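You operate a simulated robot arm through the tools that you are given. There is no shell and no other tool. Be economical: measure what you need, move in short steps, check, and stop when the job is done.

The job below is to be done with a simulated robot arm. You get a single attempt, and the scene is never put back.

JOB
Drip three drops from the teal dropper into the low beaker and stir.
Fine: stir till no streaks show; dropper back in its bottle, paddle back in its pot.

It is judged by the outcome, as a careful person would: the job done as asked, and still so three seconds after it is handed in. It fails if anything else is knocked over, pushed out of place, dropped, spilled or broken.

ROBOT AND FRAMES
A 6-joint arm with a two-finger parallel gripper, fixed in place. Base frame: the origin is at the foot of the arm, x ahead of it, y to its left, z up; the work surface is at about z = 950. Readings come in mm, degrees, newtons and seconds.
With the tool pointing down near the work surface it reaches from about 220 to 620 mm from the base axis. Its first joint turns from -66.0 to 66.0 degrees. Payload 2.7 kg.
Tool frame: the origin (TCP) lies between the finger pads and is the grasp point; the fingertips stand 23 mm ahead of it; z points along the fingers, y is the line along which they close. Largest opening 94 mm; finger width 38, thickness 10; the body of the gripper, 54 by 96 mm, starts 39 mm behind the TCP.
Orientation is told as [roll, pitch, yaw] about the base's x, y, z axes, in that order, counted from this pose: with the fingers straight down and closing along the base's y, the tool's x points along the base's -x, its y along +y and its z along -z.

CONTROLS
- The arm moves only by the tool move_arm. Its arguments are lists of equal length, an entry for each row: "turn": the turn, a rotation vector about the tool's x, y, z in degrees, a list of three; "translation": the shift along the tool's x, y, z in mm, a list of three; "hand": the closure in counts, from 0 (fully open) to 255 (shut). In form: {"turn": [[rx, ry, rz], ...], "translation": [[x, y, z], ...], "hand": [hand, ...]}. A call has 1 to 10 rows; each row shifts and turns the commanded pose from where the row before left it, along the tool's axes as they then stand. Rows are played at 5 a second. More than 50 mm and 8.6 degrees between two rows, or a gripper value outside its range, and nothing of the call is played. A pose out of reach is approached as far as the arm can. The call stops where the force on the tool passes 40 N (or 10 N more than at its start, if that is more) or the arm is blocked; 0.2 s more then pass. Each finger travels about 45 mm/s and halts on what it meets, pressing with about 25 N; the grip force reading is that of the motor and also rises with nothing between the fingers. The clock runs only during rows and for 0.2 s after the last one: add rows that do not move to give the fingers time. It gives the time, the measured TCP pose, the force on the tool (base axes), the opening and the grip force at its end, in the units of the frame above (readings bear some noise).
- Cameras (640 x 400 px; columns grow to the right, rows downward): "scene" is fixed at [86.9, -436.2, 1413.2]; the picture's right is [0.69, -0.73, 0.00], its down [-0.34, -0.32, -0.88] and it looks along [0.64, 0.60, -0.47] (base axes); focal length 261 px, centre (320, 200). "wrist" rides on the gripper at [86, 16, -74] in the tool frame; the picture's right is [-0.18, 0.98, 0.00], its down [-0.58, -0.11, -0.81] and it looks along [-0.79, -0.15, 0.59] (tool axes); focal length 243 px, centre (320, 200). There is no depth. A picture from a camera that has moved, and an enlarged one, comes with that camera's place and axes in the base frame and with its lens.
- capture(camera): a new picture of that camera. It takes no simulated time.
- zoom(camera, box): a new picture of the part [left, top, right, bottom] of that camera's present view, enlarged. It takes no simulated time.
- finish_job(): hands the job in; it is judged then, once.

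Go step by step. Nothing tells you positions but the pictures and the camera data: compare them with the known pose of the tool, close in by small moves and look again before you grip or let go. The budget is 120 turns and 84 pictures, counting those below and the enlarged ones. Unless the task says otherwise, let go and move clear before handing in, and close with one line.

The tools are called after "Request:" by a JSON object that holds its "name" and its "arguments". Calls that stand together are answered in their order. move_arm: Moves the arm, as the interface text tells. Its arguments: {"type":"object","properties":{"turn":{"type":"array","items":{"type":"array","items":{"type":"number"}}},"translation":{"type":"array","items":{"type":"array","items":{"type":"number"}}},"hand":{"type":"array","items":{"type":"number"}}},"required":["turn","translation","hand"]} The other tools are called the same way: capture (camera) takes a picture; zoom (camera, box) takes an enlarged picture of a part of a camera's view; finish_job () hands the job in.

At the start:

```text
time_s: 0.0
ee_pos: [332.2, -132.4, 1308.5]
tool_rot: [0.0, 0.0, 0.1]
force: [-0.1, -1.2, -0.5]
finger_gap: 94.0
grip_force: 0.1
```

scene: 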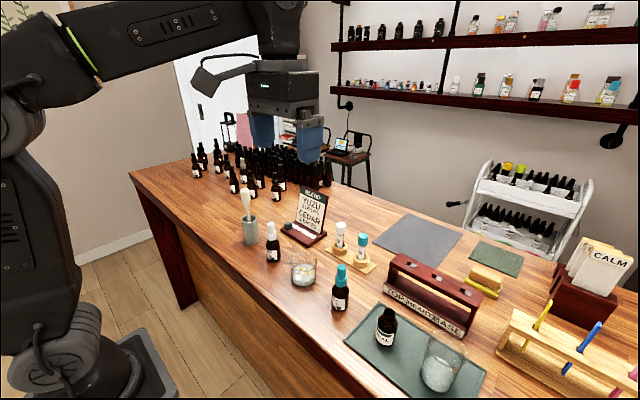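
wrist: 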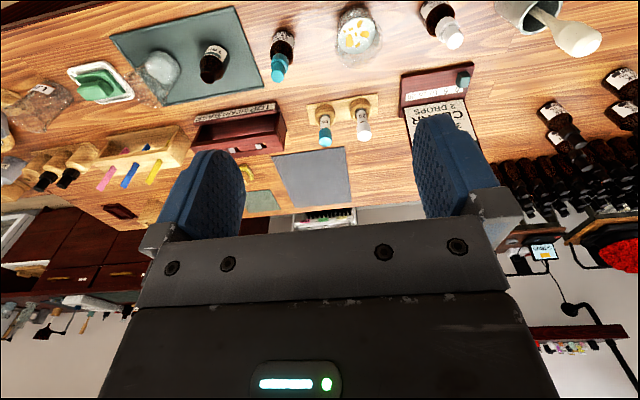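

I see a counter with a paddle pot, a white-capped dropper bottle, a low beaker, a teal-capped dropper bottle and other items. I'll enlarge the relevant area to measure it.

Request:
{"name": "zoom", "arguments": {"camera": "scene", "box": [220, 170, 380, 330]}}

Request:
{"name": "zoom", "arguments": {"camera": "wrist", "box": [250, 0, 490, 150]}}

Request:
{"name": "zoom", "arguments": {"camera": "scene", "box": [320, 200, 520, 400]}}

```text
2.50 times, centred on (300, 250) of scene
camera zoom: at [86.9, -436.2, 1413.2], right [0.69, -0.73, 0.0], down [-0.34, -0.32, -0.88], along [0.64, 0.6, -0.47], focal length 652 px, centre (370, 75)
```

zoom: 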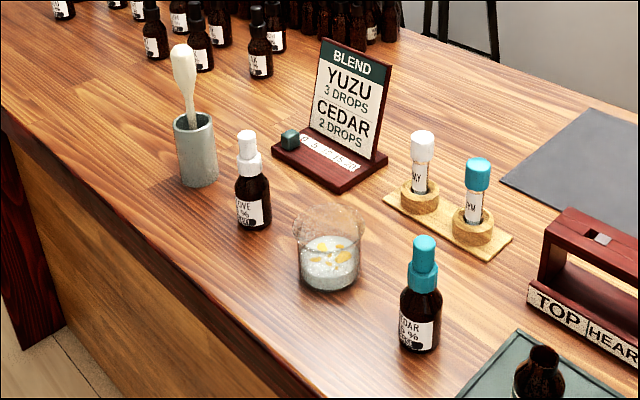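

```text
2.67 times, centred on (370, 75) of wrist
camera zoom: at [246.0, -116.5, 1383.5], right [0.18, 0.98, 0.0], down [0.58, -0.11, 0.81], along [0.79, -0.15, -0.59], focal length 647 px, centre (187, 533)
```

zoom: 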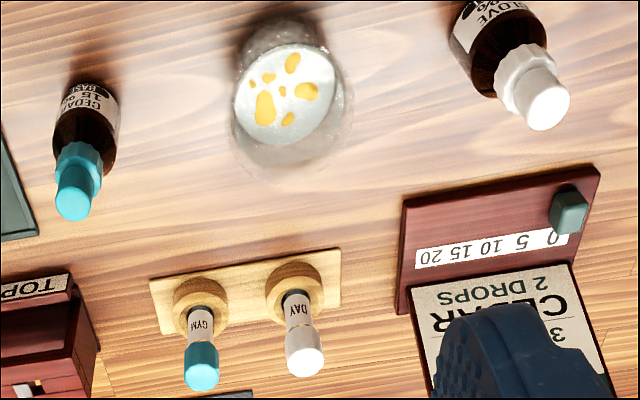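

```text
2.00 times, centred on (420, 300) of scene
camera zoom: at [86.9, -436.2, 1413.2], right [0.69, -0.73, 0.0], down [-0.34, -0.32, -0.88], along [0.64, 0.6, -0.47], focal length 522 px, centre (120, 0)
```

zoom: 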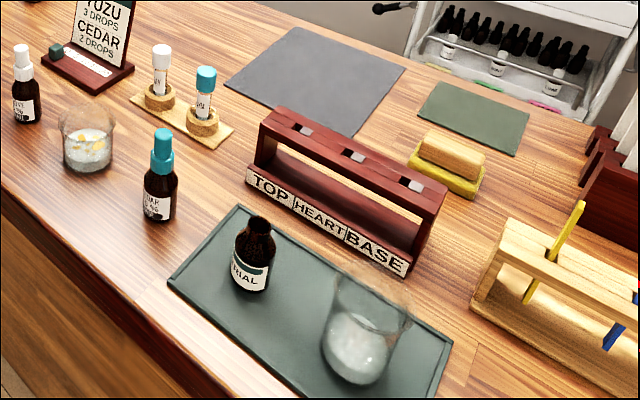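

Estimates: teal bottle about (395, -204) with its cap top at z≈1064. Low beaker about (392, -96) with its rim at ≈1018, and paddle pot about (392, 120). I'll move above the teal bottle with the fingers partly closed and look.

Request:
{"name": "move_arm", "arguments": {"turn": [[0, 0, 0], [0, 0, 0], [0, 0, 0], [0, 0, 0], [0, 0, 0], [0, 0, 0]], "translation": [[-12.6, -14.4, 31.6], [-12.6, -14.4, 31.6], [-12.6, -14.4, 31.6], [-12.6, -14.4, 31.6], [-12.6, -14.4, 31.6], [0, 0, 0]], "hand": [140, 140, 140, 140, 140, 140]}}

Request:
{"name": "capture", "arguments": {"camera": "wrist"}}

Request:
{"name": "capture", "arguments": {"camera": "scene"}}

```text
time_s: 1.4
ee_pos: [397.6, -203.3, 1151.8]
tool_rot: [-0.1, -0.1, 0.1]
force: [-0.1, -0.1, 0.4]
finger_gap: 42.3
grip_force: 0.0
```

```text
78 pictures are left
camera wrist: at [309.5, -188.0, 1225.2], right [0.18, 0.98, 0.0], down [0.58, -0.11, 0.81], along [0.79, -0.15, -0.59], focal length 243 px, centre (320, 200)
```

wrist: 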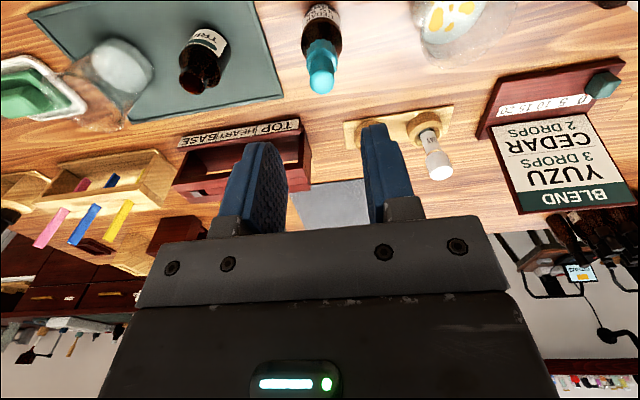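

```text
77 pictures are left
```

scene: 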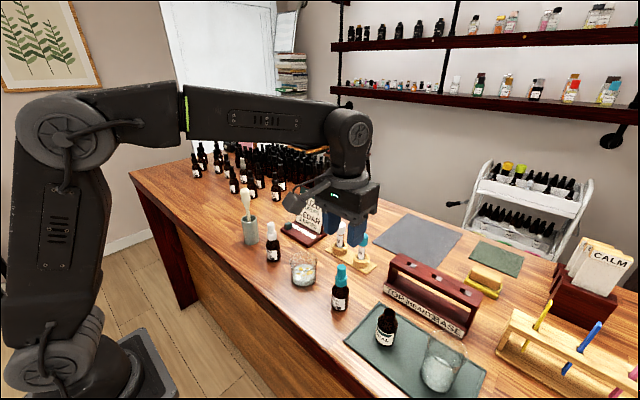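

The teal bulb centres at about (396, -204). I'll enlarge both views to get the cap's profile heights.

Request:
{"name": "zoom", "arguments": {"camera": "scene", "box": [310, 255, 370, 315]}}

Request:
{"name": "zoom", "arguments": {"camera": "scene", "box": [220, 180, 320, 290]}}

```text
6.67 times, centred on (340, 285) of scene
camera zoom: at [86.9, -436.2, 1413.2], right [0.69, -0.73, 0.0], down [-0.34, -0.32, -0.88], along [0.64, 0.6, -0.47], focal length 1739 px, centre (187, -367)
```

zoom: 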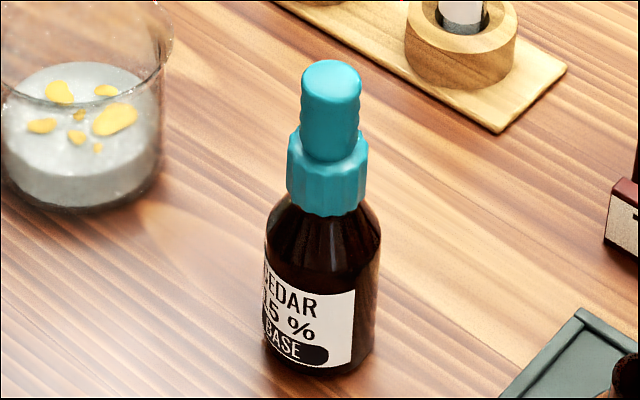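

```text
3.64 times, centred on (270, 235) of scene
camera zoom: at [86.9, -436.2, 1413.2], right [0.69, -0.73, 0.0], down [-0.34, -0.32, -0.88], along [0.64, 0.6, -0.47], focal length 949 px, centre (502, 73)
```

zoom: 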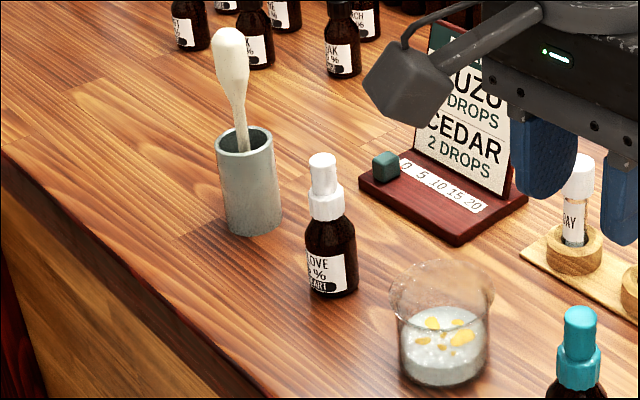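

The bulb spans z≈1035–1062 and is 17.5 mm wide; the collar spans 1016–1035. I'll descend so the fingertips sit just above the collar, at TCP z≈1061.

Request:
{"name": "move_arm", "arguments": {"turn": [[0, 0, 0], [0, 0, 0], [0, 0, 0], [0, 0, 0], [0, 0, 0]], "translation": [[1, -0.5, 25], [0, 0, 25], [0, 0, 20], [0, 0, 20], [0, 0, 0]], "hand": [160, 160, 160, 160, 160]}}

Request:
{"name": "zoom", "arguments": {"camera": "scene", "box": [300, 235, 380, 315]}}

Request:
{"name": "capture", "arguments": {"camera": "wrist"}}

```text
time_s: 2.6
ee_pos: [395.3, -204.7, 1062.1]
tool_rot: [0.0, -0.1, 0.1]
force: [0.4, 0.1, 0.1]
finger_gap: 35.1
grip_force: 0.0
```

```text
5.00 times, centred on (340, 275) of scene
camera zoom: at [86.9, -436.2, 1413.2], right [0.69, -0.73, 0.0], down [-0.34, -0.32, -0.88], along [0.64, 0.6, -0.47], focal length 1304 px, centre (220, -175)
```

zoom: 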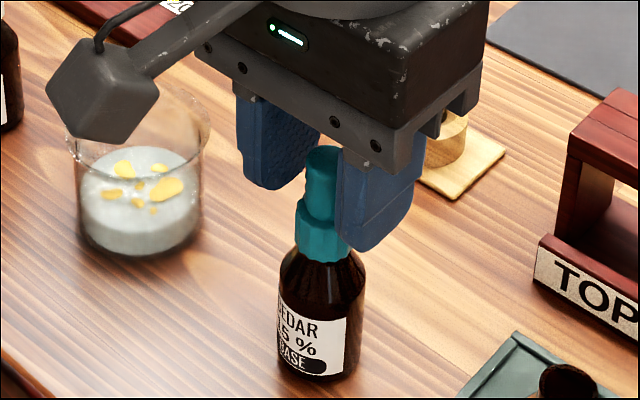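

```text
73 pictures are left
camera wrist: at [308.2, -188.7, 1135.3], right [0.18, 0.98, 0.0], down [0.58, -0.11, 0.81], along [0.79, -0.15, -0.59], focal length 243 px, centre (320, 200)
```

wrist: 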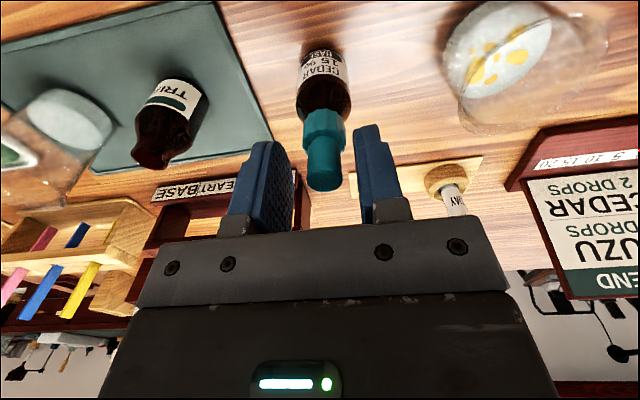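

The bulb sits roughly between the fingers, perhaps 2 mm toward +y. I'll nudge over and close gently in steps.

Request:
{"name": "move_arm", "arguments": {"turn": [[0, 0, 0], [0, 0, 0], [0, 0, 0]], "translation": [[1, 1.8, 0.5], [0, 0, 0], [0, 0, 0]], "hand": [180, 198, 200]}}

Request:
{"name": "zoom", "arguments": {"camera": "scene", "box": [310, 245, 370, 305]}}

Request:
{"name": "zoom", "arguments": {"camera": "wrist", "box": [220, 80, 420, 220]}}

```text
time_s: 3.4
ee_pos: [392.6, -201.9, 1060.2]
tool_rot: [0.0, 0.0, 0.2]
force: [-0.3, -0.4, -0.7]
finger_gap: 20.3
grip_force: 0.0
```

```text
6.67 times, centred on (340, 275) of scene
camera zoom: at [86.9, -436.2, 1413.2], right [0.69, -0.73, 0.0], down [-0.34, -0.32, -0.88], along [0.64, 0.6, -0.47], focal length 1739 px, centre (187, -300)
```

zoom: 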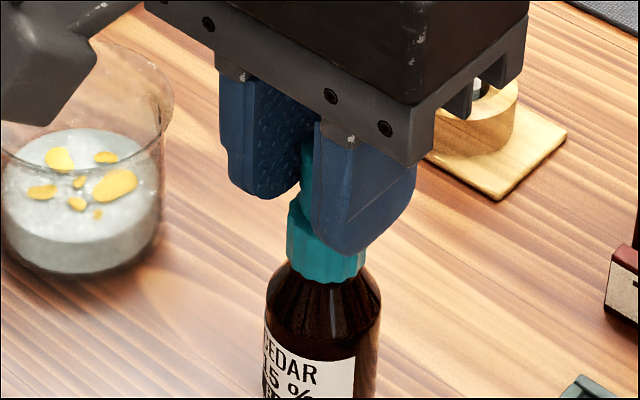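

```text
2.86 times, centred on (320, 150) of wrist
camera zoom: at [306.9, -186.8, 1134.9], right [0.18, 0.98, 0.0], down [0.58, -0.11, 0.81], along [0.79, -0.15, -0.59], focal length 693 px, centre (320, 343)
```

zoom: 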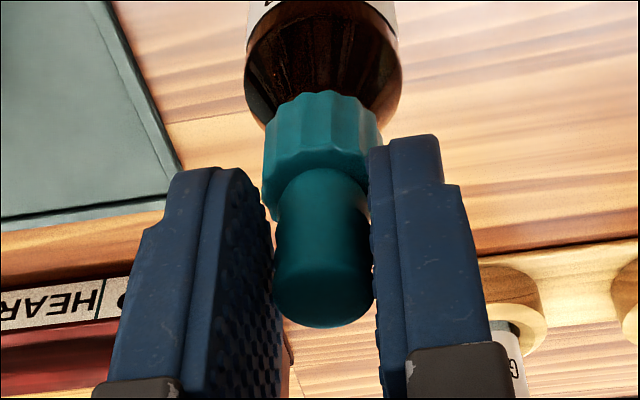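

The bulb is centred between the pads and the tips just clear the collar. I'll close a little further, watching the force.

Request:
{"name": "move_arm", "arguments": {"turn": [[0, 0, 0], [0, 0, 0]], "translation": [[0, 0, 0], [0, 0, 0]], "hand": [206, 207]}}

```text
time_s: 4.0
ee_pos: [393.2, -203.3, 1062.0]
tool_rot: [-0.1, 0.0, 0.1]
force: [0.7, -0.2, 0.5]
finger_gap: 18.2
grip_force: 0.1
```

Gap 18.2 with no force yet, so I'll go a bit tighter.

Request:
{"name": "move_arm", "arguments": {"turn": [[0, 0, 0], [0, 0, 0]], "translation": [[0, 0, 0], [0, 0, 0]], "hand": [209, 210]}}

```text
time_s: 4.6
ee_pos: [393.2, -203.4, 1061.4]
tool_rot: [0.0, -0.1, 0.1]
force: [0.5, 0.0, 0.5]
finger_gap: 17.2
grip_force: 0.8
```

Contact seems to begin around 17 mm. I'll go slightly tighter to learn the bulb's stiffness.

Request:
{"name": "move_arm", "arguments": {"turn": [[0, 0, 0], [0, 0, 0]], "translation": [[0, 0, 0], [0, 0, 0]], "hand": [213, 213]}}

```text
time_s: 5.2
ee_pos: [393.1, -203.1, 1061.2]
tool_rot: [0.0, 0.0, 0.1]
force: [-0.6, 0.2, 0.2]
finger_gap: 16.8
grip_force: 5.2
```

A grip of about 5 N with the gap at 16.8 mm should hold lightly. I'll lift slowly and look.

Request:
{"name": "move_arm", "arguments": {"turn": [[0, 0, 0], [0, 0, 0], [0, 0, 0], [0, 0, 0], [0, 0, 0]], "translation": [[0, 0, -3], [0, 0, -4], [0, 0, -5], [0, 0, -6], [0, 0, 0]], "hand": [213, 213, 213, 213, 213]}}

Request:
{"name": "zoom", "arguments": {"camera": "scene", "box": [290, 235, 390, 325]}}

```text
time_s: 6.4
ee_pos: [393.4, -203.1, 1079.3]
tool_rot: [0.0, -0.1, 0.1]
force: [-0.8, 0.1, -0.8]
finger_gap: 16.8
grip_force: 1.7
```

```text
4.44 times, centred on (340, 280) of scene
camera zoom: at [86.9, -436.2, 1413.2], right [0.69, -0.73, 0.0], down [-0.34, -0.32, -0.88], along [0.64, 0.6, -0.47], focal length 1159 px, centre (231, -156)
```

zoom: 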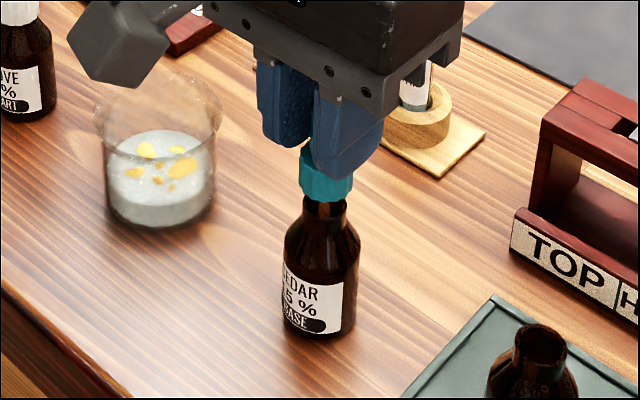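

The dropper comes out while the bottle stays put. I'll keep lifting straight up until the pipette clears the neck.

Request:
{"name": "move_arm", "arguments": {"turn": [[0, 0, 0], [0, 0, 0], [0, 0, 0], [0, 0, 0], [0, 0, 0], [0, 0, 0], [0, 0, 0], [0, 0, 0]], "translation": [[0, 0, -8], [0, 0, -10], [0, 0, -12], [0, 0, -12], [0, 0, -12], [0, 0, -10], [0, 0, -8], [0, 0, 0]], "hand": [213, 213, 213, 213, 213, 213, 213, 213]}}

Request:
{"name": "zoom", "arguments": {"camera": "scene", "box": [270, 195, 410, 325]}}

```text
time_s: 8.2
ee_pos: [395.0, -203.3, 1151.4]
tool_rot: [0.0, -0.1, 0.1]
force: [0.0, -0.5, -0.5]
finger_gap: 16.9
grip_force: 5.4
```

```text
3.08 times, centred on (340, 260) of scene
camera zoom: at [86.9, -436.2, 1413.2], right [0.69, -0.73, 0.0], down [-0.34, -0.32, -0.88], along [0.64, 0.6, -0.47], focal length 803 px, centre (258, 15)
```

zoom: 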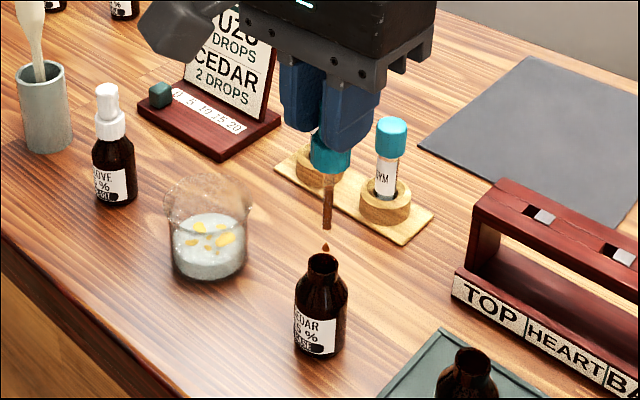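

A drop is falling back into the bottle, so the present squeeze may be a little too much. While still above the neck, I'll ease the grip slightly and check.

Request:
{"name": "move_arm", "arguments": {"turn": [[0, 0, 0], [0, 0, 0]], "translation": [[0, 0, 0], [0, 0, 0]], "hand": [212, 212]}}

Request:
{"name": "zoom", "arguments": {"camera": "scene", "box": [290, 235, 390, 325]}}

```text
time_s: 8.8
ee_pos: [394.6, -203.1, 1151.4]
tool_rot: [0.0, 0.0, 0.1]
force: [-0.7, -0.2, -0.3]
finger_gap: 16.5
grip_force: 15.3
```

```text
4.44 times, centred on (340, 280) of scene
camera zoom: at [86.9, -436.2, 1413.2], right [0.69, -0.73, 0.0], down [-0.34, -0.32, -0.88], along [0.64, 0.6, -0.47], focal length 1159 px, centre (231, -156)
```

zoom: 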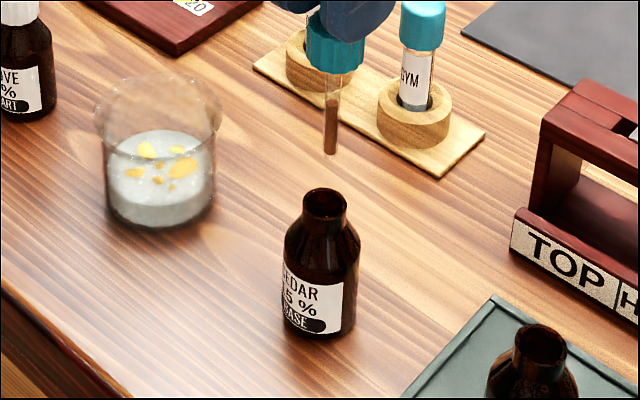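

The drop is gone with no new one in sight, but the grip reading rose. I'll hold still for two seconds over the bottle to see whether it drips at this setting.

Request:
{"name": "move_arm", "arguments": {"turn": [[0, 0, 0], [0, 0, 0], [0, 0, 0], [0, 0, 0], [0, 0, 0]], "translation": [[0, 0, 0], [0, 0, 0], [0, 0, 0], [0, 0, 0], [0, 0, 0]], "hand": [211, 211, 211, 211, 211]}}

Request:
{"name": "zoom", "arguments": {"camera": "scene", "box": [290, 235, 390, 325]}}

```text
time_s: 10.0
ee_pos: [395.3, -204.3, 1151.4]
tool_rot: [0.0, 0.0, 0.1]
force: [0.6, -0.5, -0.7]
finger_gap: 17.3
grip_force: 0.7
```

```text
4.44 times, centred on (340, 280) of scene
camera zoom: at [86.9, -436.2, 1413.2], right [0.69, -0.73, 0.0], down [-0.34, -0.32, -0.88], along [0.64, 0.6, -0.47], focal length 1159 px, centre (231, -156)
```

zoom: 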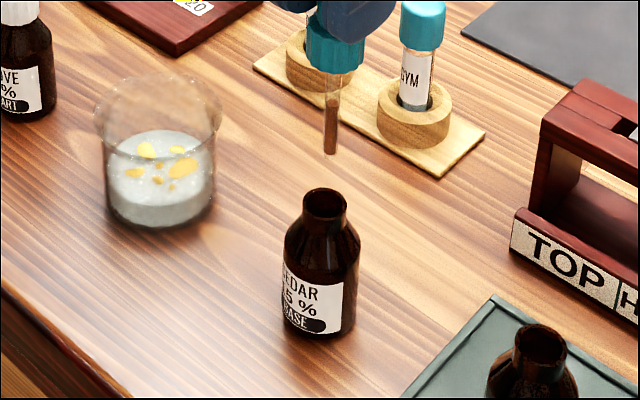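

It holds without dripping at 211, and the tip is about 93 mm below the TCP (z≈1058). I'll move over the beaker centre, about (394, -96), keeping the height.

Request:
{"name": "move_arm", "arguments": {"turn": [[0, 0, 0], [0, 0, 0], [0, 0, 0], [0, 0, 0], [0, 0, 0], [0, 0, 0], [0, 0, 0], [0, 0, 0], [0, 0, 0]], "translation": [[0, 6, 0], [0, 12, 0], [0, 18, 0], [0, 20, 0], [0, 20, 0], [0, 18, 0], [0, 10, 0], [0, 4, 0], [0, 0, 0]], "hand": [211, 211, 211, 211, 211, 211, 211, 211, 211]}}

Request:
{"name": "zoom", "arguments": {"camera": "scene", "box": [250, 210, 350, 300]}}

Request:
{"name": "capture", "arguments": {"camera": "wrist"}}

```text
time_s: 12.0
ee_pos: [394.9, -96.1, 1151.1]
tool_rot: [0.1, -0.1, 0.0]
force: [-0.8, -0.1, 0.4]
finger_gap: 17.0
grip_force: 0.9
```

```text
4.44 times, centred on (300, 255) of scene
camera zoom: at [86.9, -436.2, 1413.2], right [0.69, -0.73, 0.0], down [-0.34, -0.32, -0.88], along [0.64, 0.6, -0.47], focal length 1159 px, centre (409, -44)
```

zoom: 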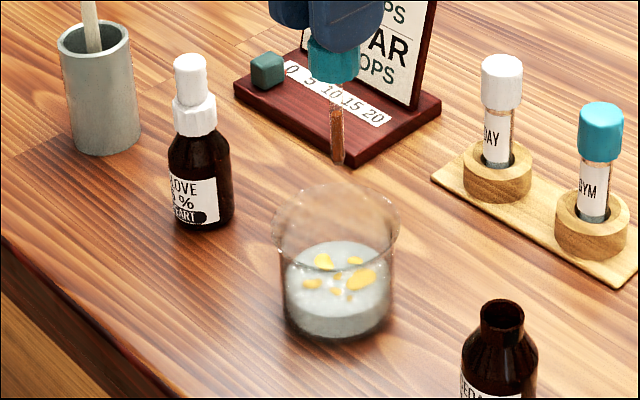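

```text
65 pictures are left
camera wrist: at [307.0, -79.9, 1225.1], right [0.18, 0.98, 0.0], down [0.58, -0.11, 0.81], along [0.79, -0.15, -0.59], focal length 243 px, centre (320, 200)
```

wrist: 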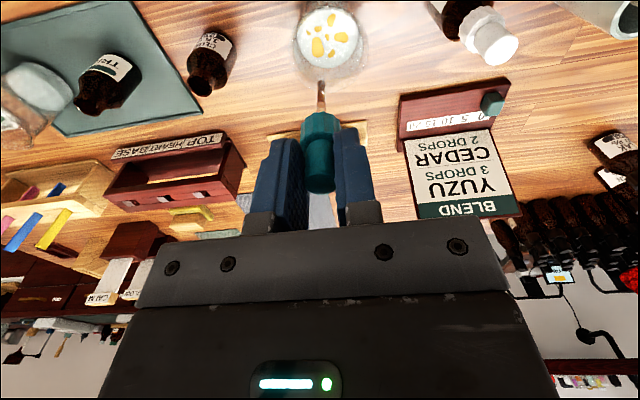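

The tip is over the beaker. I'll shift about 3 mm to +y and lower 15 mm, then give a first small squeeze pulse and look.

Request:
{"name": "move_arm", "arguments": {"turn": [[0, 0, 0], [0, 0, 0], [0, 0, 0]], "translation": [[0, 3, 8], [0, 0, 7], [0, 0, 0]], "hand": [211, 211, 211]}}

Request:
{"name": "move_arm", "arguments": {"turn": [[0, 0, 0]], "translation": [[0, 0, 0]], "hand": [213]}}

Request:
{"name": "zoom", "arguments": {"camera": "scene", "box": [265, 210, 345, 290]}}

```text
time_s: 12.8
ee_pos: [395.0, -92.1, 1136.9]
tool_rot: [-0.1, 0.1, 0.1]
force: [0.3, -0.5, -0.7]
finger_gap: 17.1
grip_force: 0.5
```

```text
time_s: 13.2
ee_pos: [394.4, -92.6, 1136.4]
tool_rot: [0.0, 0.0, 0.1]
force: [0.1, -0.4, -0.1]
finger_gap: 17.0
grip_force: 10.3
```

```text
5.00 times, centred on (305, 250) of scene
camera zoom: at [86.9, -436.2, 1413.2], right [0.69, -0.73, 0.0], down [-0.34, -0.32, -0.88], along [0.64, 0.6, -0.47], focal length 1304 px, centre (395, -50)
```

zoom: 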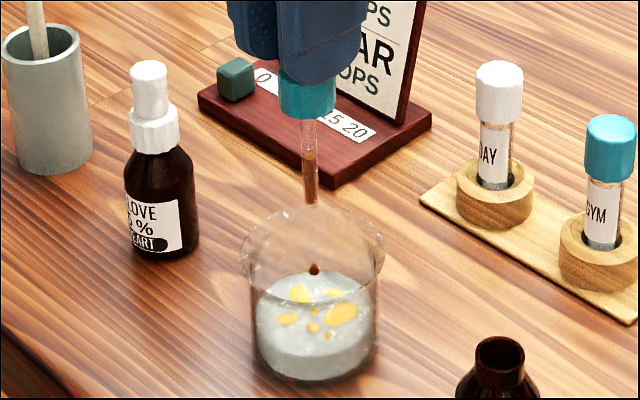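

One drop is falling into the beaker. I'll relax the bulb at once and confirm.

Request:
{"name": "move_arm", "arguments": {"turn": [[0, 0, 0], [0, 0, 0]], "translation": [[0, 0, 0], [0, 0, 0]], "hand": [211, 211]}}

Request:
{"name": "zoom", "arguments": {"camera": "scene", "box": [265, 220, 345, 300]}}

```text
time_s: 13.8
ee_pos: [394.7, -91.3, 1137.1]
tool_rot: [0.1, 0.0, 0.1]
force: [-0.5, -0.1, -0.6]
finger_gap: 17.0
grip_force: 5.5
```

```text
5.00 times, centred on (305, 260) of scene
camera zoom: at [86.9, -436.2, 1413.2], right [0.69, -0.73, 0.0], down [-0.34, -0.32, -0.88], along [0.64, 0.6, -0.47], focal length 1304 px, centre (395, -100)
```

zoom: 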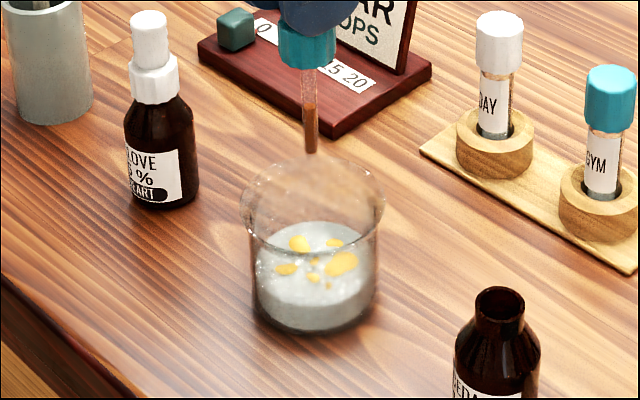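

The falling drop is gone but shows no clear mark on the surface from here. I'll look from the wrist side.

Request:
{"name": "zoom", "arguments": {"camera": "wrist", "box": [270, 0, 390, 75]}}

Request:
{"name": "zoom", "arguments": {"camera": "scene", "box": [290, 245, 320, 285]}}

```text
5.33 times, centred on (330, 38) of wrist
camera zoom: at [307.5, -76.3, 1210.4], right [0.18, 0.98, 0.0], down [0.58, -0.11, 0.81], along [0.79, -0.15, -0.59], focal length 1294 px, centre (267, 1067)
```

zoom: 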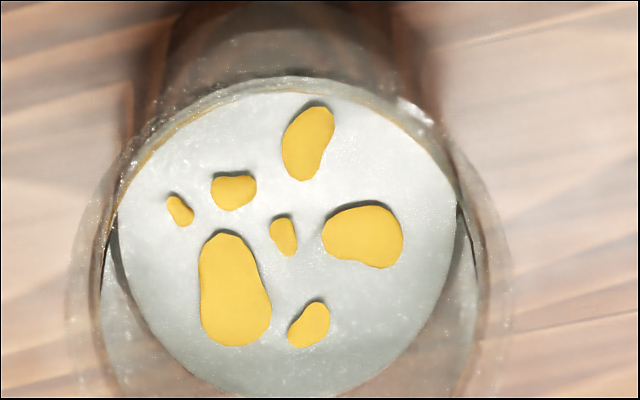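

```text
10.00 times, centred on (305, 265) of scene
camera zoom: at [86.9, -436.2, 1413.2], right [0.69, -0.73, 0.0], down [-0.34, -0.32, -0.88], along [0.64, 0.6, -0.47], focal length 2609 px, centre (470, -450)
```

zoom: 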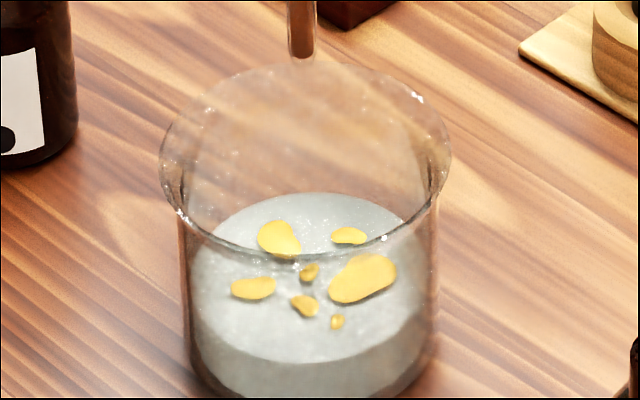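

The tip is centred over the liquid and cedar drops leave no separate mark, so I'll count them falling. Second pulse: relax slightly, squeeze, look.

Request:
{"name": "move_arm", "arguments": {"turn": [[0, 0, 0], [0, 0, 0]], "translation": [[0, 0, 0], [0, 0, 0]], "hand": [211, 211]}}

Request:
{"name": "move_arm", "arguments": {"turn": [[0, 0, 0]], "translation": [[0, 0, 0]], "hand": [213]}}

Request:
{"name": "zoom", "arguments": {"camera": "scene", "box": [275, 220, 335, 290]}}

```text
time_s: 14.4
ee_pos: [393.6, -92.9, 1136.3]
tool_rot: [0.0, 0.0, 0.1]
force: [-0.2, -0.7, -0.4]
finger_gap: 17.5
grip_force: 1.1
```

```text
time_s: 14.8
ee_pos: [394.4, -92.6, 1137.4]
tool_rot: [0.1, -0.1, 0.1]
force: [0.4, -0.7, -0.4]
finger_gap: 16.7
grip_force: 10.0
```

```text
5.71 times, centred on (305, 255) of scene
camera zoom: at [86.9, -436.2, 1413.2], right [0.69, -0.73, 0.0], down [-0.34, -0.32, -0.88], along [0.64, 0.6, -0.47], focal length 1491 px, centre (406, -114)
```

zoom: 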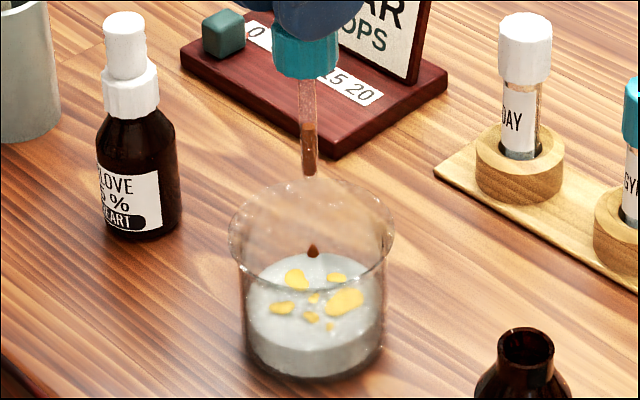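

The second drop is in flight. I'll relax, then give the third pulse.

Request:
{"name": "move_arm", "arguments": {"turn": [[0, 0, 0], [0, 0, 0], [0, 0, 0], [0, 0, 0], [0, 0, 0]], "translation": [[0, 0, 0], [0, 0, 0], [0, 0, 0], [0, 0, 0], [0, 0, 0]], "hand": [211, 211, 211, 211, 211]}}

Request:
{"name": "zoom", "arguments": {"camera": "scene", "box": [275, 220, 335, 290]}}

Request:
{"name": "move_arm", "arguments": {"turn": [[0, 0, 0]], "translation": [[0, 0, 0]], "hand": [213]}}

Request:
{"name": "zoom", "arguments": {"camera": "scene", "box": [275, 220, 335, 290]}}

```text
time_s: 16.0
ee_pos: [394.0, -93.0, 1136.6]
tool_rot: [-0.1, 0.0, 0.1]
force: [-0.6, -0.4, -0.7]
finger_gap: 17.0
grip_force: 1.2
```

```text
5.71 times, centred on (305, 255) of scene
camera zoom: at [86.9, -436.2, 1413.2], right [0.69, -0.73, 0.0], down [-0.34, -0.32, -0.88], along [0.64, 0.6, -0.47], focal length 1491 px, centre (406, -114)
```

zoom: 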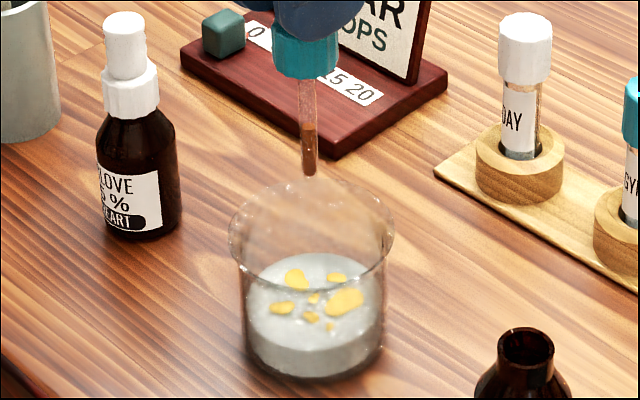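

```text
time_s: 16.4
ee_pos: [393.9, -92.2, 1136.7]
tool_rot: [0.0, 0.0, 0.1]
force: [0.0, -1.2, 1.0]
finger_gap: 16.7
grip_force: 10.4
```

```text
5.71 times, centred on (305, 255) of scene
camera zoom: at [86.9, -436.2, 1413.2], right [0.69, -0.73, 0.0], down [-0.34, -0.32, -0.88], along [0.64, 0.6, -0.47], focal length 1491 px, centre (406, -114)
```

zoom: 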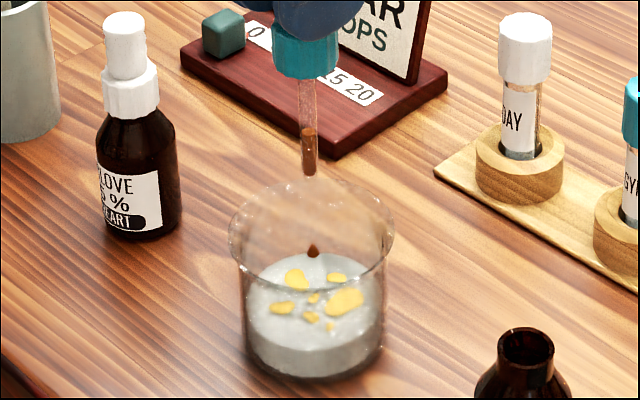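

Third drop is falling. I'll relax, rise, and travel back above the bottle.

Request:
{"name": "move_arm", "arguments": {"turn": [[0, 0, 0], [0, 0, 0], [0, 0, 0]], "translation": [[0, 0, 0], [0, 0, 0], [0, 0, 0]], "hand": [211, 211, 211]}}

Request:
{"name": "move_arm", "arguments": {"turn": [[0, 0, 0], [0, 0, 0], [0, 0, 0], [0, 0, 0], [0, 0, 0], [0, 0, 0], [0, 0, 0], [0, 0, 0], [0, 0, 0], [0, 0, 0]], "translation": [[0, 0, -8], [0, -3, -7], [0, -10, 0], [0, -18, 0], [0, -20, 0], [0, -20, 0], [0, -20, 0], [0, -14, 0], [0, -6, 0], [0, 0, 0]], "hand": [211, 211, 211, 211, 211, 211, 211, 211, 211, 211]}}

Request:
{"name": "zoom", "arguments": {"camera": "scene", "box": [290, 235, 390, 325]}}

Request:
{"name": "zoom", "arguments": {"camera": "wrist", "box": [260, 0, 380, 100]}}

```text
time_s: 17.2
ee_pos: [394.1, -91.5, 1137.2]
tool_rot: [-0.1, 0.0, 0.2]
force: [0.0, 0.0, -0.6]
finger_gap: 17.2
grip_force: 1.1
```

```text
time_s: 19.4
ee_pos: [395.1, -203.8, 1151.4]
tool_rot: [0.1, 0.0, 0.0]
force: [-0.9, 0.1, -0.5]
finger_gap: 17.2
grip_force: 4.9
```

```text
4.44 times, centred on (340, 280) of scene
camera zoom: at [86.9, -436.2, 1413.2], right [0.69, -0.73, 0.0], down [-0.34, -0.32, -0.88], along [0.64, 0.6, -0.47], focal length 1159 px, centre (231, -156)
```

zoom: 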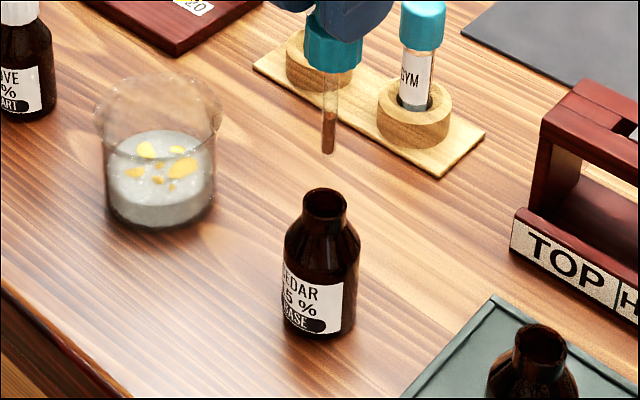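

```text
4.00 times, centred on (320, 50) of wrist
camera zoom: at [307.4, -186.9, 1225.4], right [0.18, 0.98, 0.0], down [0.58, -0.11, 0.81], along [0.79, -0.15, -0.59], focal length 970 px, centre (320, 800)
```

zoom: 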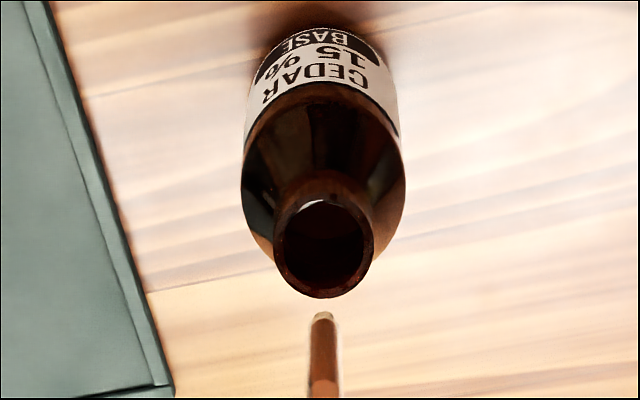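

The tip sits about 3 mm toward -x of the neck centre. I'll correct that and lower until the tip is just above the neck.

Request:
{"name": "move_arm", "arguments": {"turn": [[0, 0, 0], [0, 0, 0], [0, 0, 0], [0, 0, 0]], "translation": [[-3, 1, 6], [0, 0, 10], [0, 0, 7], [0, 0, 0]], "hand": [211, 211, 211, 211]}}

Request:
{"name": "zoom", "arguments": {"camera": "scene", "box": [315, 255, 365, 305]}}

Request:
{"name": "zoom", "arguments": {"camera": "wrist", "box": [260, 20, 380, 120]}}

```text
time_s: 20.4
ee_pos: [396.8, -203.0, 1128.9]
tool_rot: [0.0, -0.1, 0.2]
force: [0.7, -0.7, -0.6]
finger_gap: 17.5
grip_force: 1.0
```

```text
8.00 times, centred on (340, 280) of scene
camera zoom: at [86.9, -436.2, 1413.2], right [0.69, -0.73, 0.0], down [-0.34, -0.32, -0.88], along [0.64, 0.6, -0.47], focal length 2087 px, centre (160, -440)
```

zoom: 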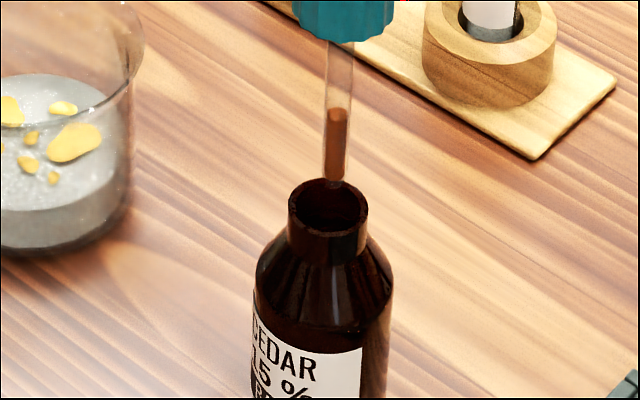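

```text
4.00 times, centred on (320, 70) of wrist
camera zoom: at [310.2, -185.7, 1202.0], right [0.18, 0.98, 0.0], down [0.58, -0.11, 0.81], along [0.79, -0.15, -0.59], focal length 970 px, centre (320, 720)
```

zoom: 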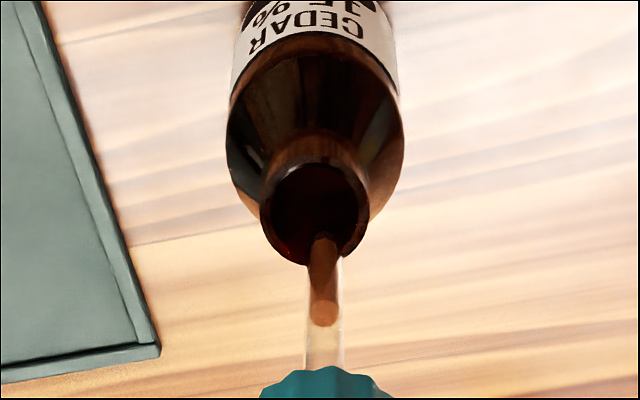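

Combining both views, the tip is about 4 mm +x and 1 mm +y off the neck centre, a few mm above it. I'll correct back and recheck.

Request:
{"name": "move_arm", "arguments": {"turn": [[0, 0, 0], [0, 0, 0]], "translation": [[4, -1.2, 0], [0, 0, 0]], "hand": [211, 211]}}

Request:
{"name": "zoom", "arguments": {"camera": "scene", "box": [315, 255, 365, 305]}}

Request:
{"name": "zoom", "arguments": {"camera": "wrist", "box": [260, 20, 380, 120]}}

```text
time_s: 21.0
ee_pos: [394.2, -202.7, 1129.0]
tool_rot: [-0.1, 0.0, -0.1]
force: [0.1, -0.3, -0.6]
finger_gap: 17.3
grip_force: 1.3
```

```text
8.00 times, centred on (340, 280) of scene
camera zoom: at [86.9, -436.2, 1413.2], right [0.69, -0.73, 0.0], down [-0.34, -0.32, -0.88], along [0.64, 0.6, -0.47], focal length 2087 px, centre (160, -440)
```

zoom: 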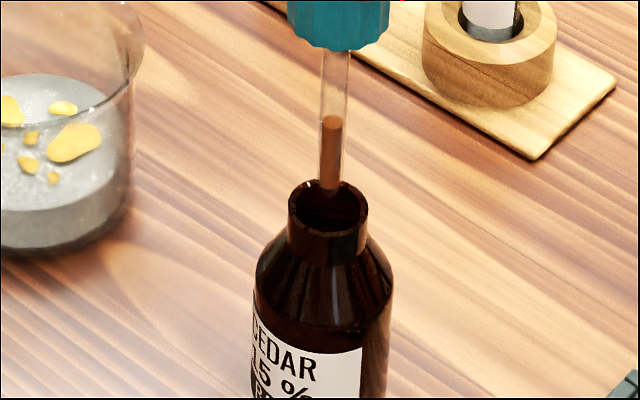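

```text
4.00 times, centred on (320, 70) of wrist
camera zoom: at [306.7, -187.0, 1202.5], right [0.18, 0.98, 0.0], down [0.58, -0.11, 0.81], along [0.79, -0.15, -0.59], focal length 970 px, centre (320, 720)
```

zoom: 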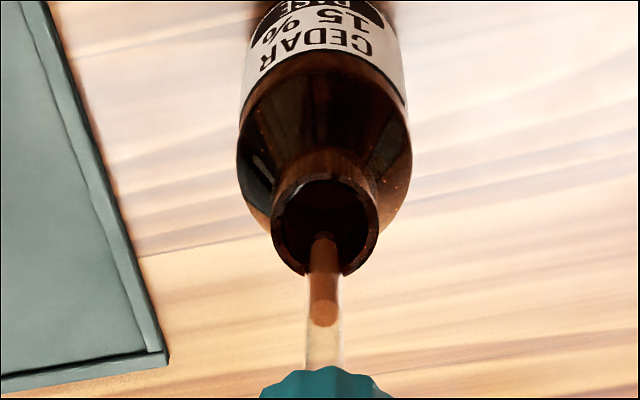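

Aligned. I'll lower slowly into the bottle, stopping a little short of seated to check.

Request:
{"name": "move_arm", "arguments": {"turn": [[0, 0, 0], [0, 0, 0], [0, 0, 0], [0, 0, 0], [0, 0, 0], [0, 0, 0], [0, 0, 0]], "translation": [[0, 0, 6], [0, 0, 9], [0, 0, 10], [0, 0, 10], [0, 0, 10], [0, 0, 8], [0, 0, 0]], "hand": [211, 211, 211, 211, 211, 211, 211]}}

Request:
{"name": "zoom", "arguments": {"camera": "scene", "box": [310, 250, 370, 310]}}

```text
time_s: 22.6
ee_pos: [392.9, -203.1, 1073.7]
tool_rot: [0.0, 0.0, 0.0]
force: [0.3, -1.3, 0.3]
finger_gap: 17.3
grip_force: 1.6
```

```text
6.67 times, centred on (340, 280) of scene
camera zoom: at [86.9, -436.2, 1413.2], right [0.69, -0.73, 0.0], down [-0.34, -0.32, -0.88], along [0.64, 0.6, -0.47], focal length 1739 px, centre (187, -333)
```

zoom: 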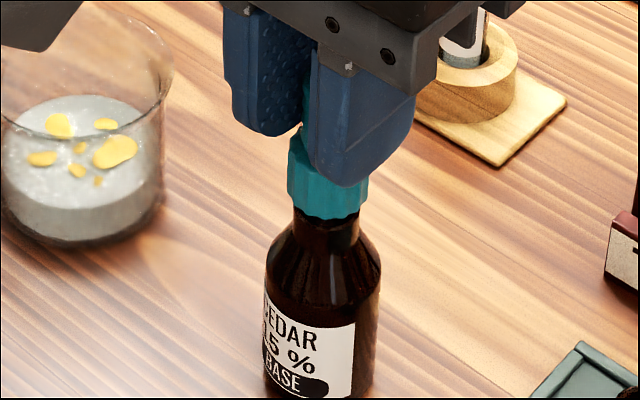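

Nicely aligned with about 11 mm to go. I'll lower the rest gently.

Request:
{"name": "move_arm", "arguments": {"turn": [[0, 0, 0], [0, 0, 0], [0, 0, 0], [0, 0, 0], [0, 0, 0]], "translation": [[0, 0, 4], [0, 0, 4], [0, 0, 2.5], [0, 0, 1.5], [0, 0, 0]], "hand": [211, 211, 211, 211, 211]}}

Request:
{"name": "zoom", "arguments": {"camera": "scene", "box": [310, 250, 370, 310]}}

```text
time_s: 23.8
ee_pos: [393.8, -203.7, 1062.9]
tool_rot: [0.0, 0.0, 0.1]
force: [-0.3, 0.3, 0.1]
finger_gap: 17.2
grip_force: 1.2
```

```text
6.67 times, centred on (340, 280) of scene
camera zoom: at [86.9, -436.2, 1413.2], right [0.69, -0.73, 0.0], down [-0.34, -0.32, -0.88], along [0.64, 0.6, -0.47], focal length 1739 px, centre (187, -333)
```

zoom: 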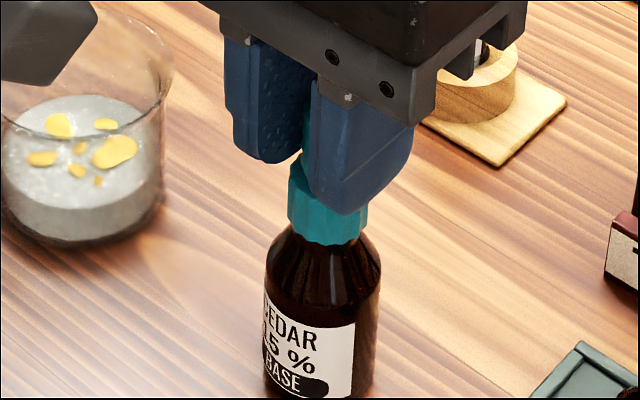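

Nearly seated (within about 1 mm). I'll press 1.2 mm more, then open.

Request:
{"name": "move_arm", "arguments": {"turn": [[0, 0, 0], [0, 0, 0]], "translation": [[0, 0, 1.2], [0, 0, 0]], "hand": [211, 211]}}

Request:
{"name": "move_arm", "arguments": {"turn": [[0, 0, 0], [0, 0, 0], [0, 0, 0], [0, 0, 0]], "translation": [[0, 0, 0], [0, 0, 0], [0, 0, 0], [0, 0, 0]], "hand": [205, 195, 180, 160]}}

Request:
{"name": "zoom", "arguments": {"camera": "scene", "box": [310, 250, 370, 310]}}

```text
time_s: 24.4
ee_pos: [392.9, -203.5, 1062.2]
tool_rot: [0.0, 0.0, 0.2]
force: [-0.1, 0.7, 0.4]
finger_gap: 17.2
grip_force: 1.4
```

```text
time_s: 25.4
ee_pos: [394.5, -202.4, 1062.5]
tool_rot: [0.0, 0.0, 0.1]
force: [0.6, -0.4, 0.7]
finger_gap: 35.2
grip_force: 0.0
```

```text
6.67 times, centred on (340, 280) of scene
camera zoom: at [86.9, -436.2, 1413.2], right [0.69, -0.73, 0.0], down [-0.34, -0.32, -0.88], along [0.64, 0.6, -0.47], focal length 1739 px, centre (187, -333)
```

zoom: 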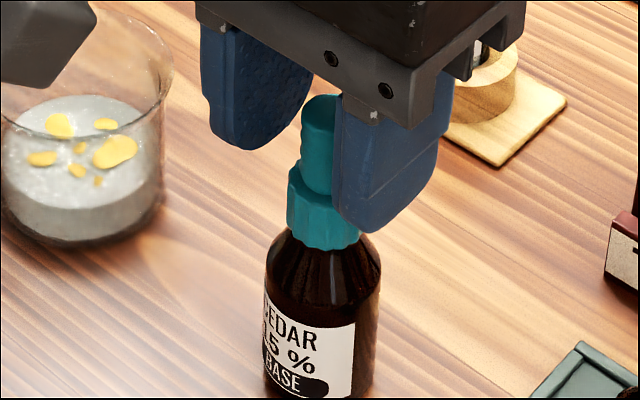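

The dropper is seated in its bottle and free. I'll rise and move toward the paddle pot to inspect it.

Request:
{"name": "move_arm", "arguments": {"turn": [[0, 0, 0], [0, 0, 0], [0, 0, 0], [0, 0, 0], [0, 0, 0], [0, 0, 0], [0, 0, 0], [0, 0, 0], [0, 0, 0], [0, 0, 0]], "translation": [[0, 0, -15], [0, 0, -30], [0, 0, -40], [0, 10, -45], [0, 40, -40], [0, 48, 0], [0, 48, 0], [0, 48, 0], [0, 48, 0], [0, 35, 0]], "hand": [150, 130, 130, 130, 130, 130, 130, 130, 130, 130]}}

Request:
{"name": "capture", "arguments": {"camera": "wrist"}}

Request:
{"name": "zoom", "arguments": {"camera": "scene", "box": [200, 170, 320, 250]}}

```text
refused: row 5 steps farther than a row can; nothing moved
```

```text
48 pictures are left
camera wrist: at [306.7, -187.0, 1136.6], right [0.18, 0.98, 0.0], down [0.58, -0.11, 0.81], along [0.79, -0.15, -0.59], focal length 243 px, centre (320, 200)
```

wrist: 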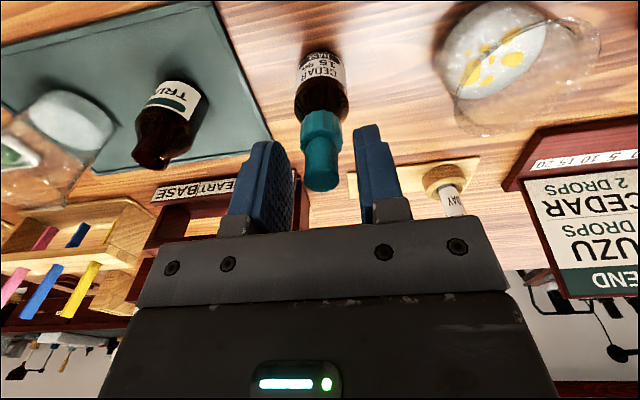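

```text
5.00 times, centred on (260, 210) of scene
camera zoom: at [86.9, -436.2, 1413.2], right [0.69, -0.73, 0.0], down [-0.34, -0.32, -0.88], along [0.64, 0.6, -0.47], focal length 1304 px, centre (620, 150)
```

zoom: 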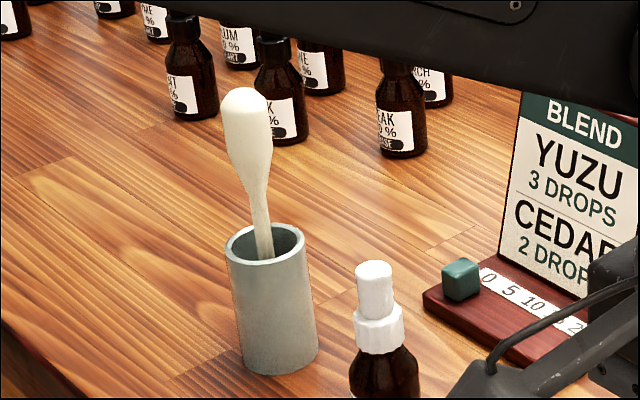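

One row was too long, so nothing moved. I'll repeat it in shorter steps.

Request:
{"name": "move_arm", "arguments": {"turn": [[0, 0, 0], [0, 0, 0], [0, 0, 0], [0, 0, 0], [0, 0, 0], [0, 0, 0], [0, 0, 0], [0, 0, 0], [0, 0, 0], [0, 0, 0]], "translation": [[0, 0, -15], [0, 0, -30], [0, 0, -40], [0, 10, -45], [0, 25, -40], [0, 45, 0], [0, 45, 0], [0, 45, 0], [0, 45, 0], [0, 35, 0]], "hand": [150, 130, 130, 130, 130, 130, 130, 130, 130, 130]}}

Request:
{"name": "capture", "arguments": {"camera": "wrist"}}

Request:
{"name": "zoom", "arguments": {"camera": "scene", "box": [220, 150, 300, 250]}}

```text
time_s: 27.6
ee_pos: [392.2, 46.6, 1231.8]
tool_rot: [0.0, 0.0, -0.1]
force: [0.3, -0.2, 0.3]
finger_gap: 46.0
grip_force: 0.1
```

```text
46 pictures are left
camera wrist: at [304.9, 63.2, 1304.5], right [0.18, 0.98, 0.0], down [0.58, -0.11, 0.81], along [0.79, -0.15, -0.59], focal length 243 px, centre (320, 200)
```

wrist: 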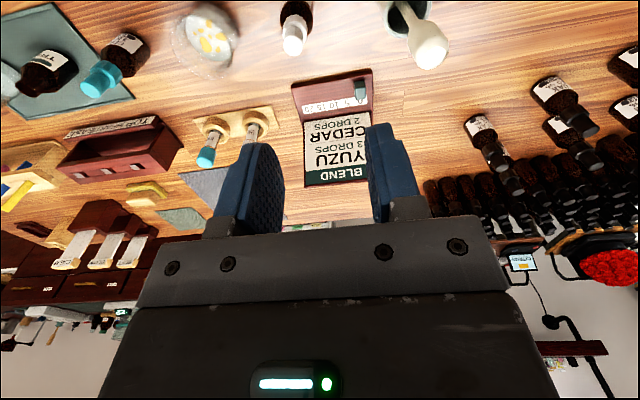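

```text
4.00 times, centred on (260, 200) of scene
camera zoom: at [86.9, -436.2, 1413.2], right [0.69, -0.73, 0.0], down [-0.34, -0.32, -0.88], along [0.64, 0.6, -0.47], focal length 1044 px, centre (560, 200)
```

zoom: 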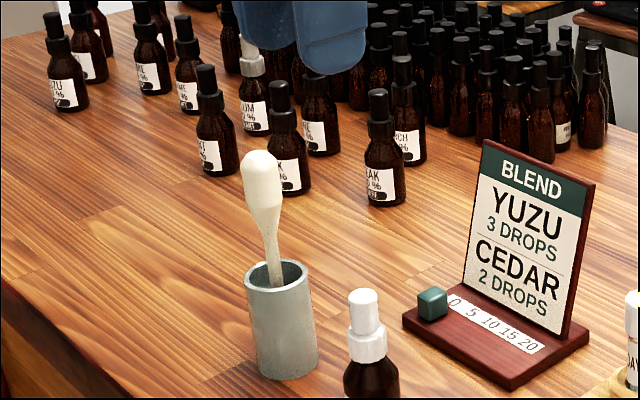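

The paddle stands nearly upright with its bulbous handle top at about (398, 128, 1110), and the pot at (397, 126). I'll move above the handle.

Request:
{"name": "move_arm", "arguments": {"turn": [[0, 0, 0], [0, 0, 0], [0, 0, 0], [0, 0, 0], [0, 0, 0]], "translation": [[-2, 30, 0], [-3, 30, 0], [0, 20, 25], [0, 0, 27], [0, 0, 0]], "hand": [110, 110, 110, 110, 110]}}

Request:
{"name": "capture", "arguments": {"camera": "wrist"}}

Request:
{"name": "zoom", "arguments": {"camera": "scene", "box": [220, 150, 300, 250]}}

```text
time_s: 28.8
ee_pos: [395.2, 128.4, 1179.1]
tool_rot: [0.0, 0.0, 0.1]
force: [0.2, -0.2, 0.7]
finger_gap: 53.5
grip_force: 0.0
```

```text
44 pictures are left
camera wrist: at [309.0, 144.6, 1252.5], right [0.18, 0.98, 0.0], down [0.58, -0.11, 0.81], along [0.79, -0.15, -0.59], focal length 243 px, centre (320, 200)
```

wrist: 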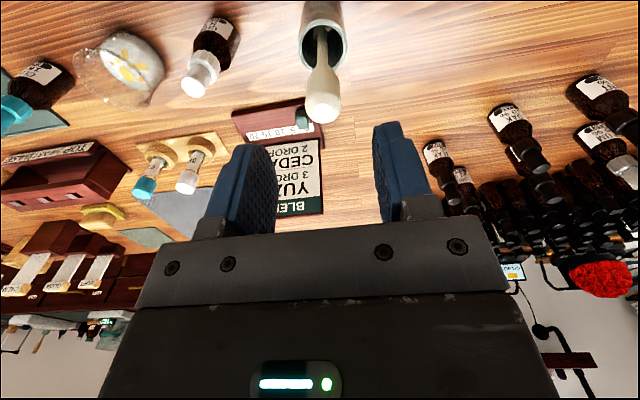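

```text
4.00 times, centred on (260, 200) of scene
camera zoom: at [86.9, -436.2, 1413.2], right [0.69, -0.73, 0.0], down [-0.34, -0.32, -0.88], along [0.64, 0.6, -0.47], focal length 1044 px, centre (560, 200)
```

zoom: 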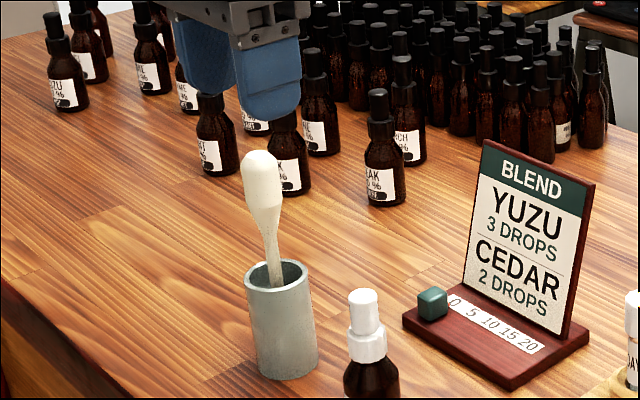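

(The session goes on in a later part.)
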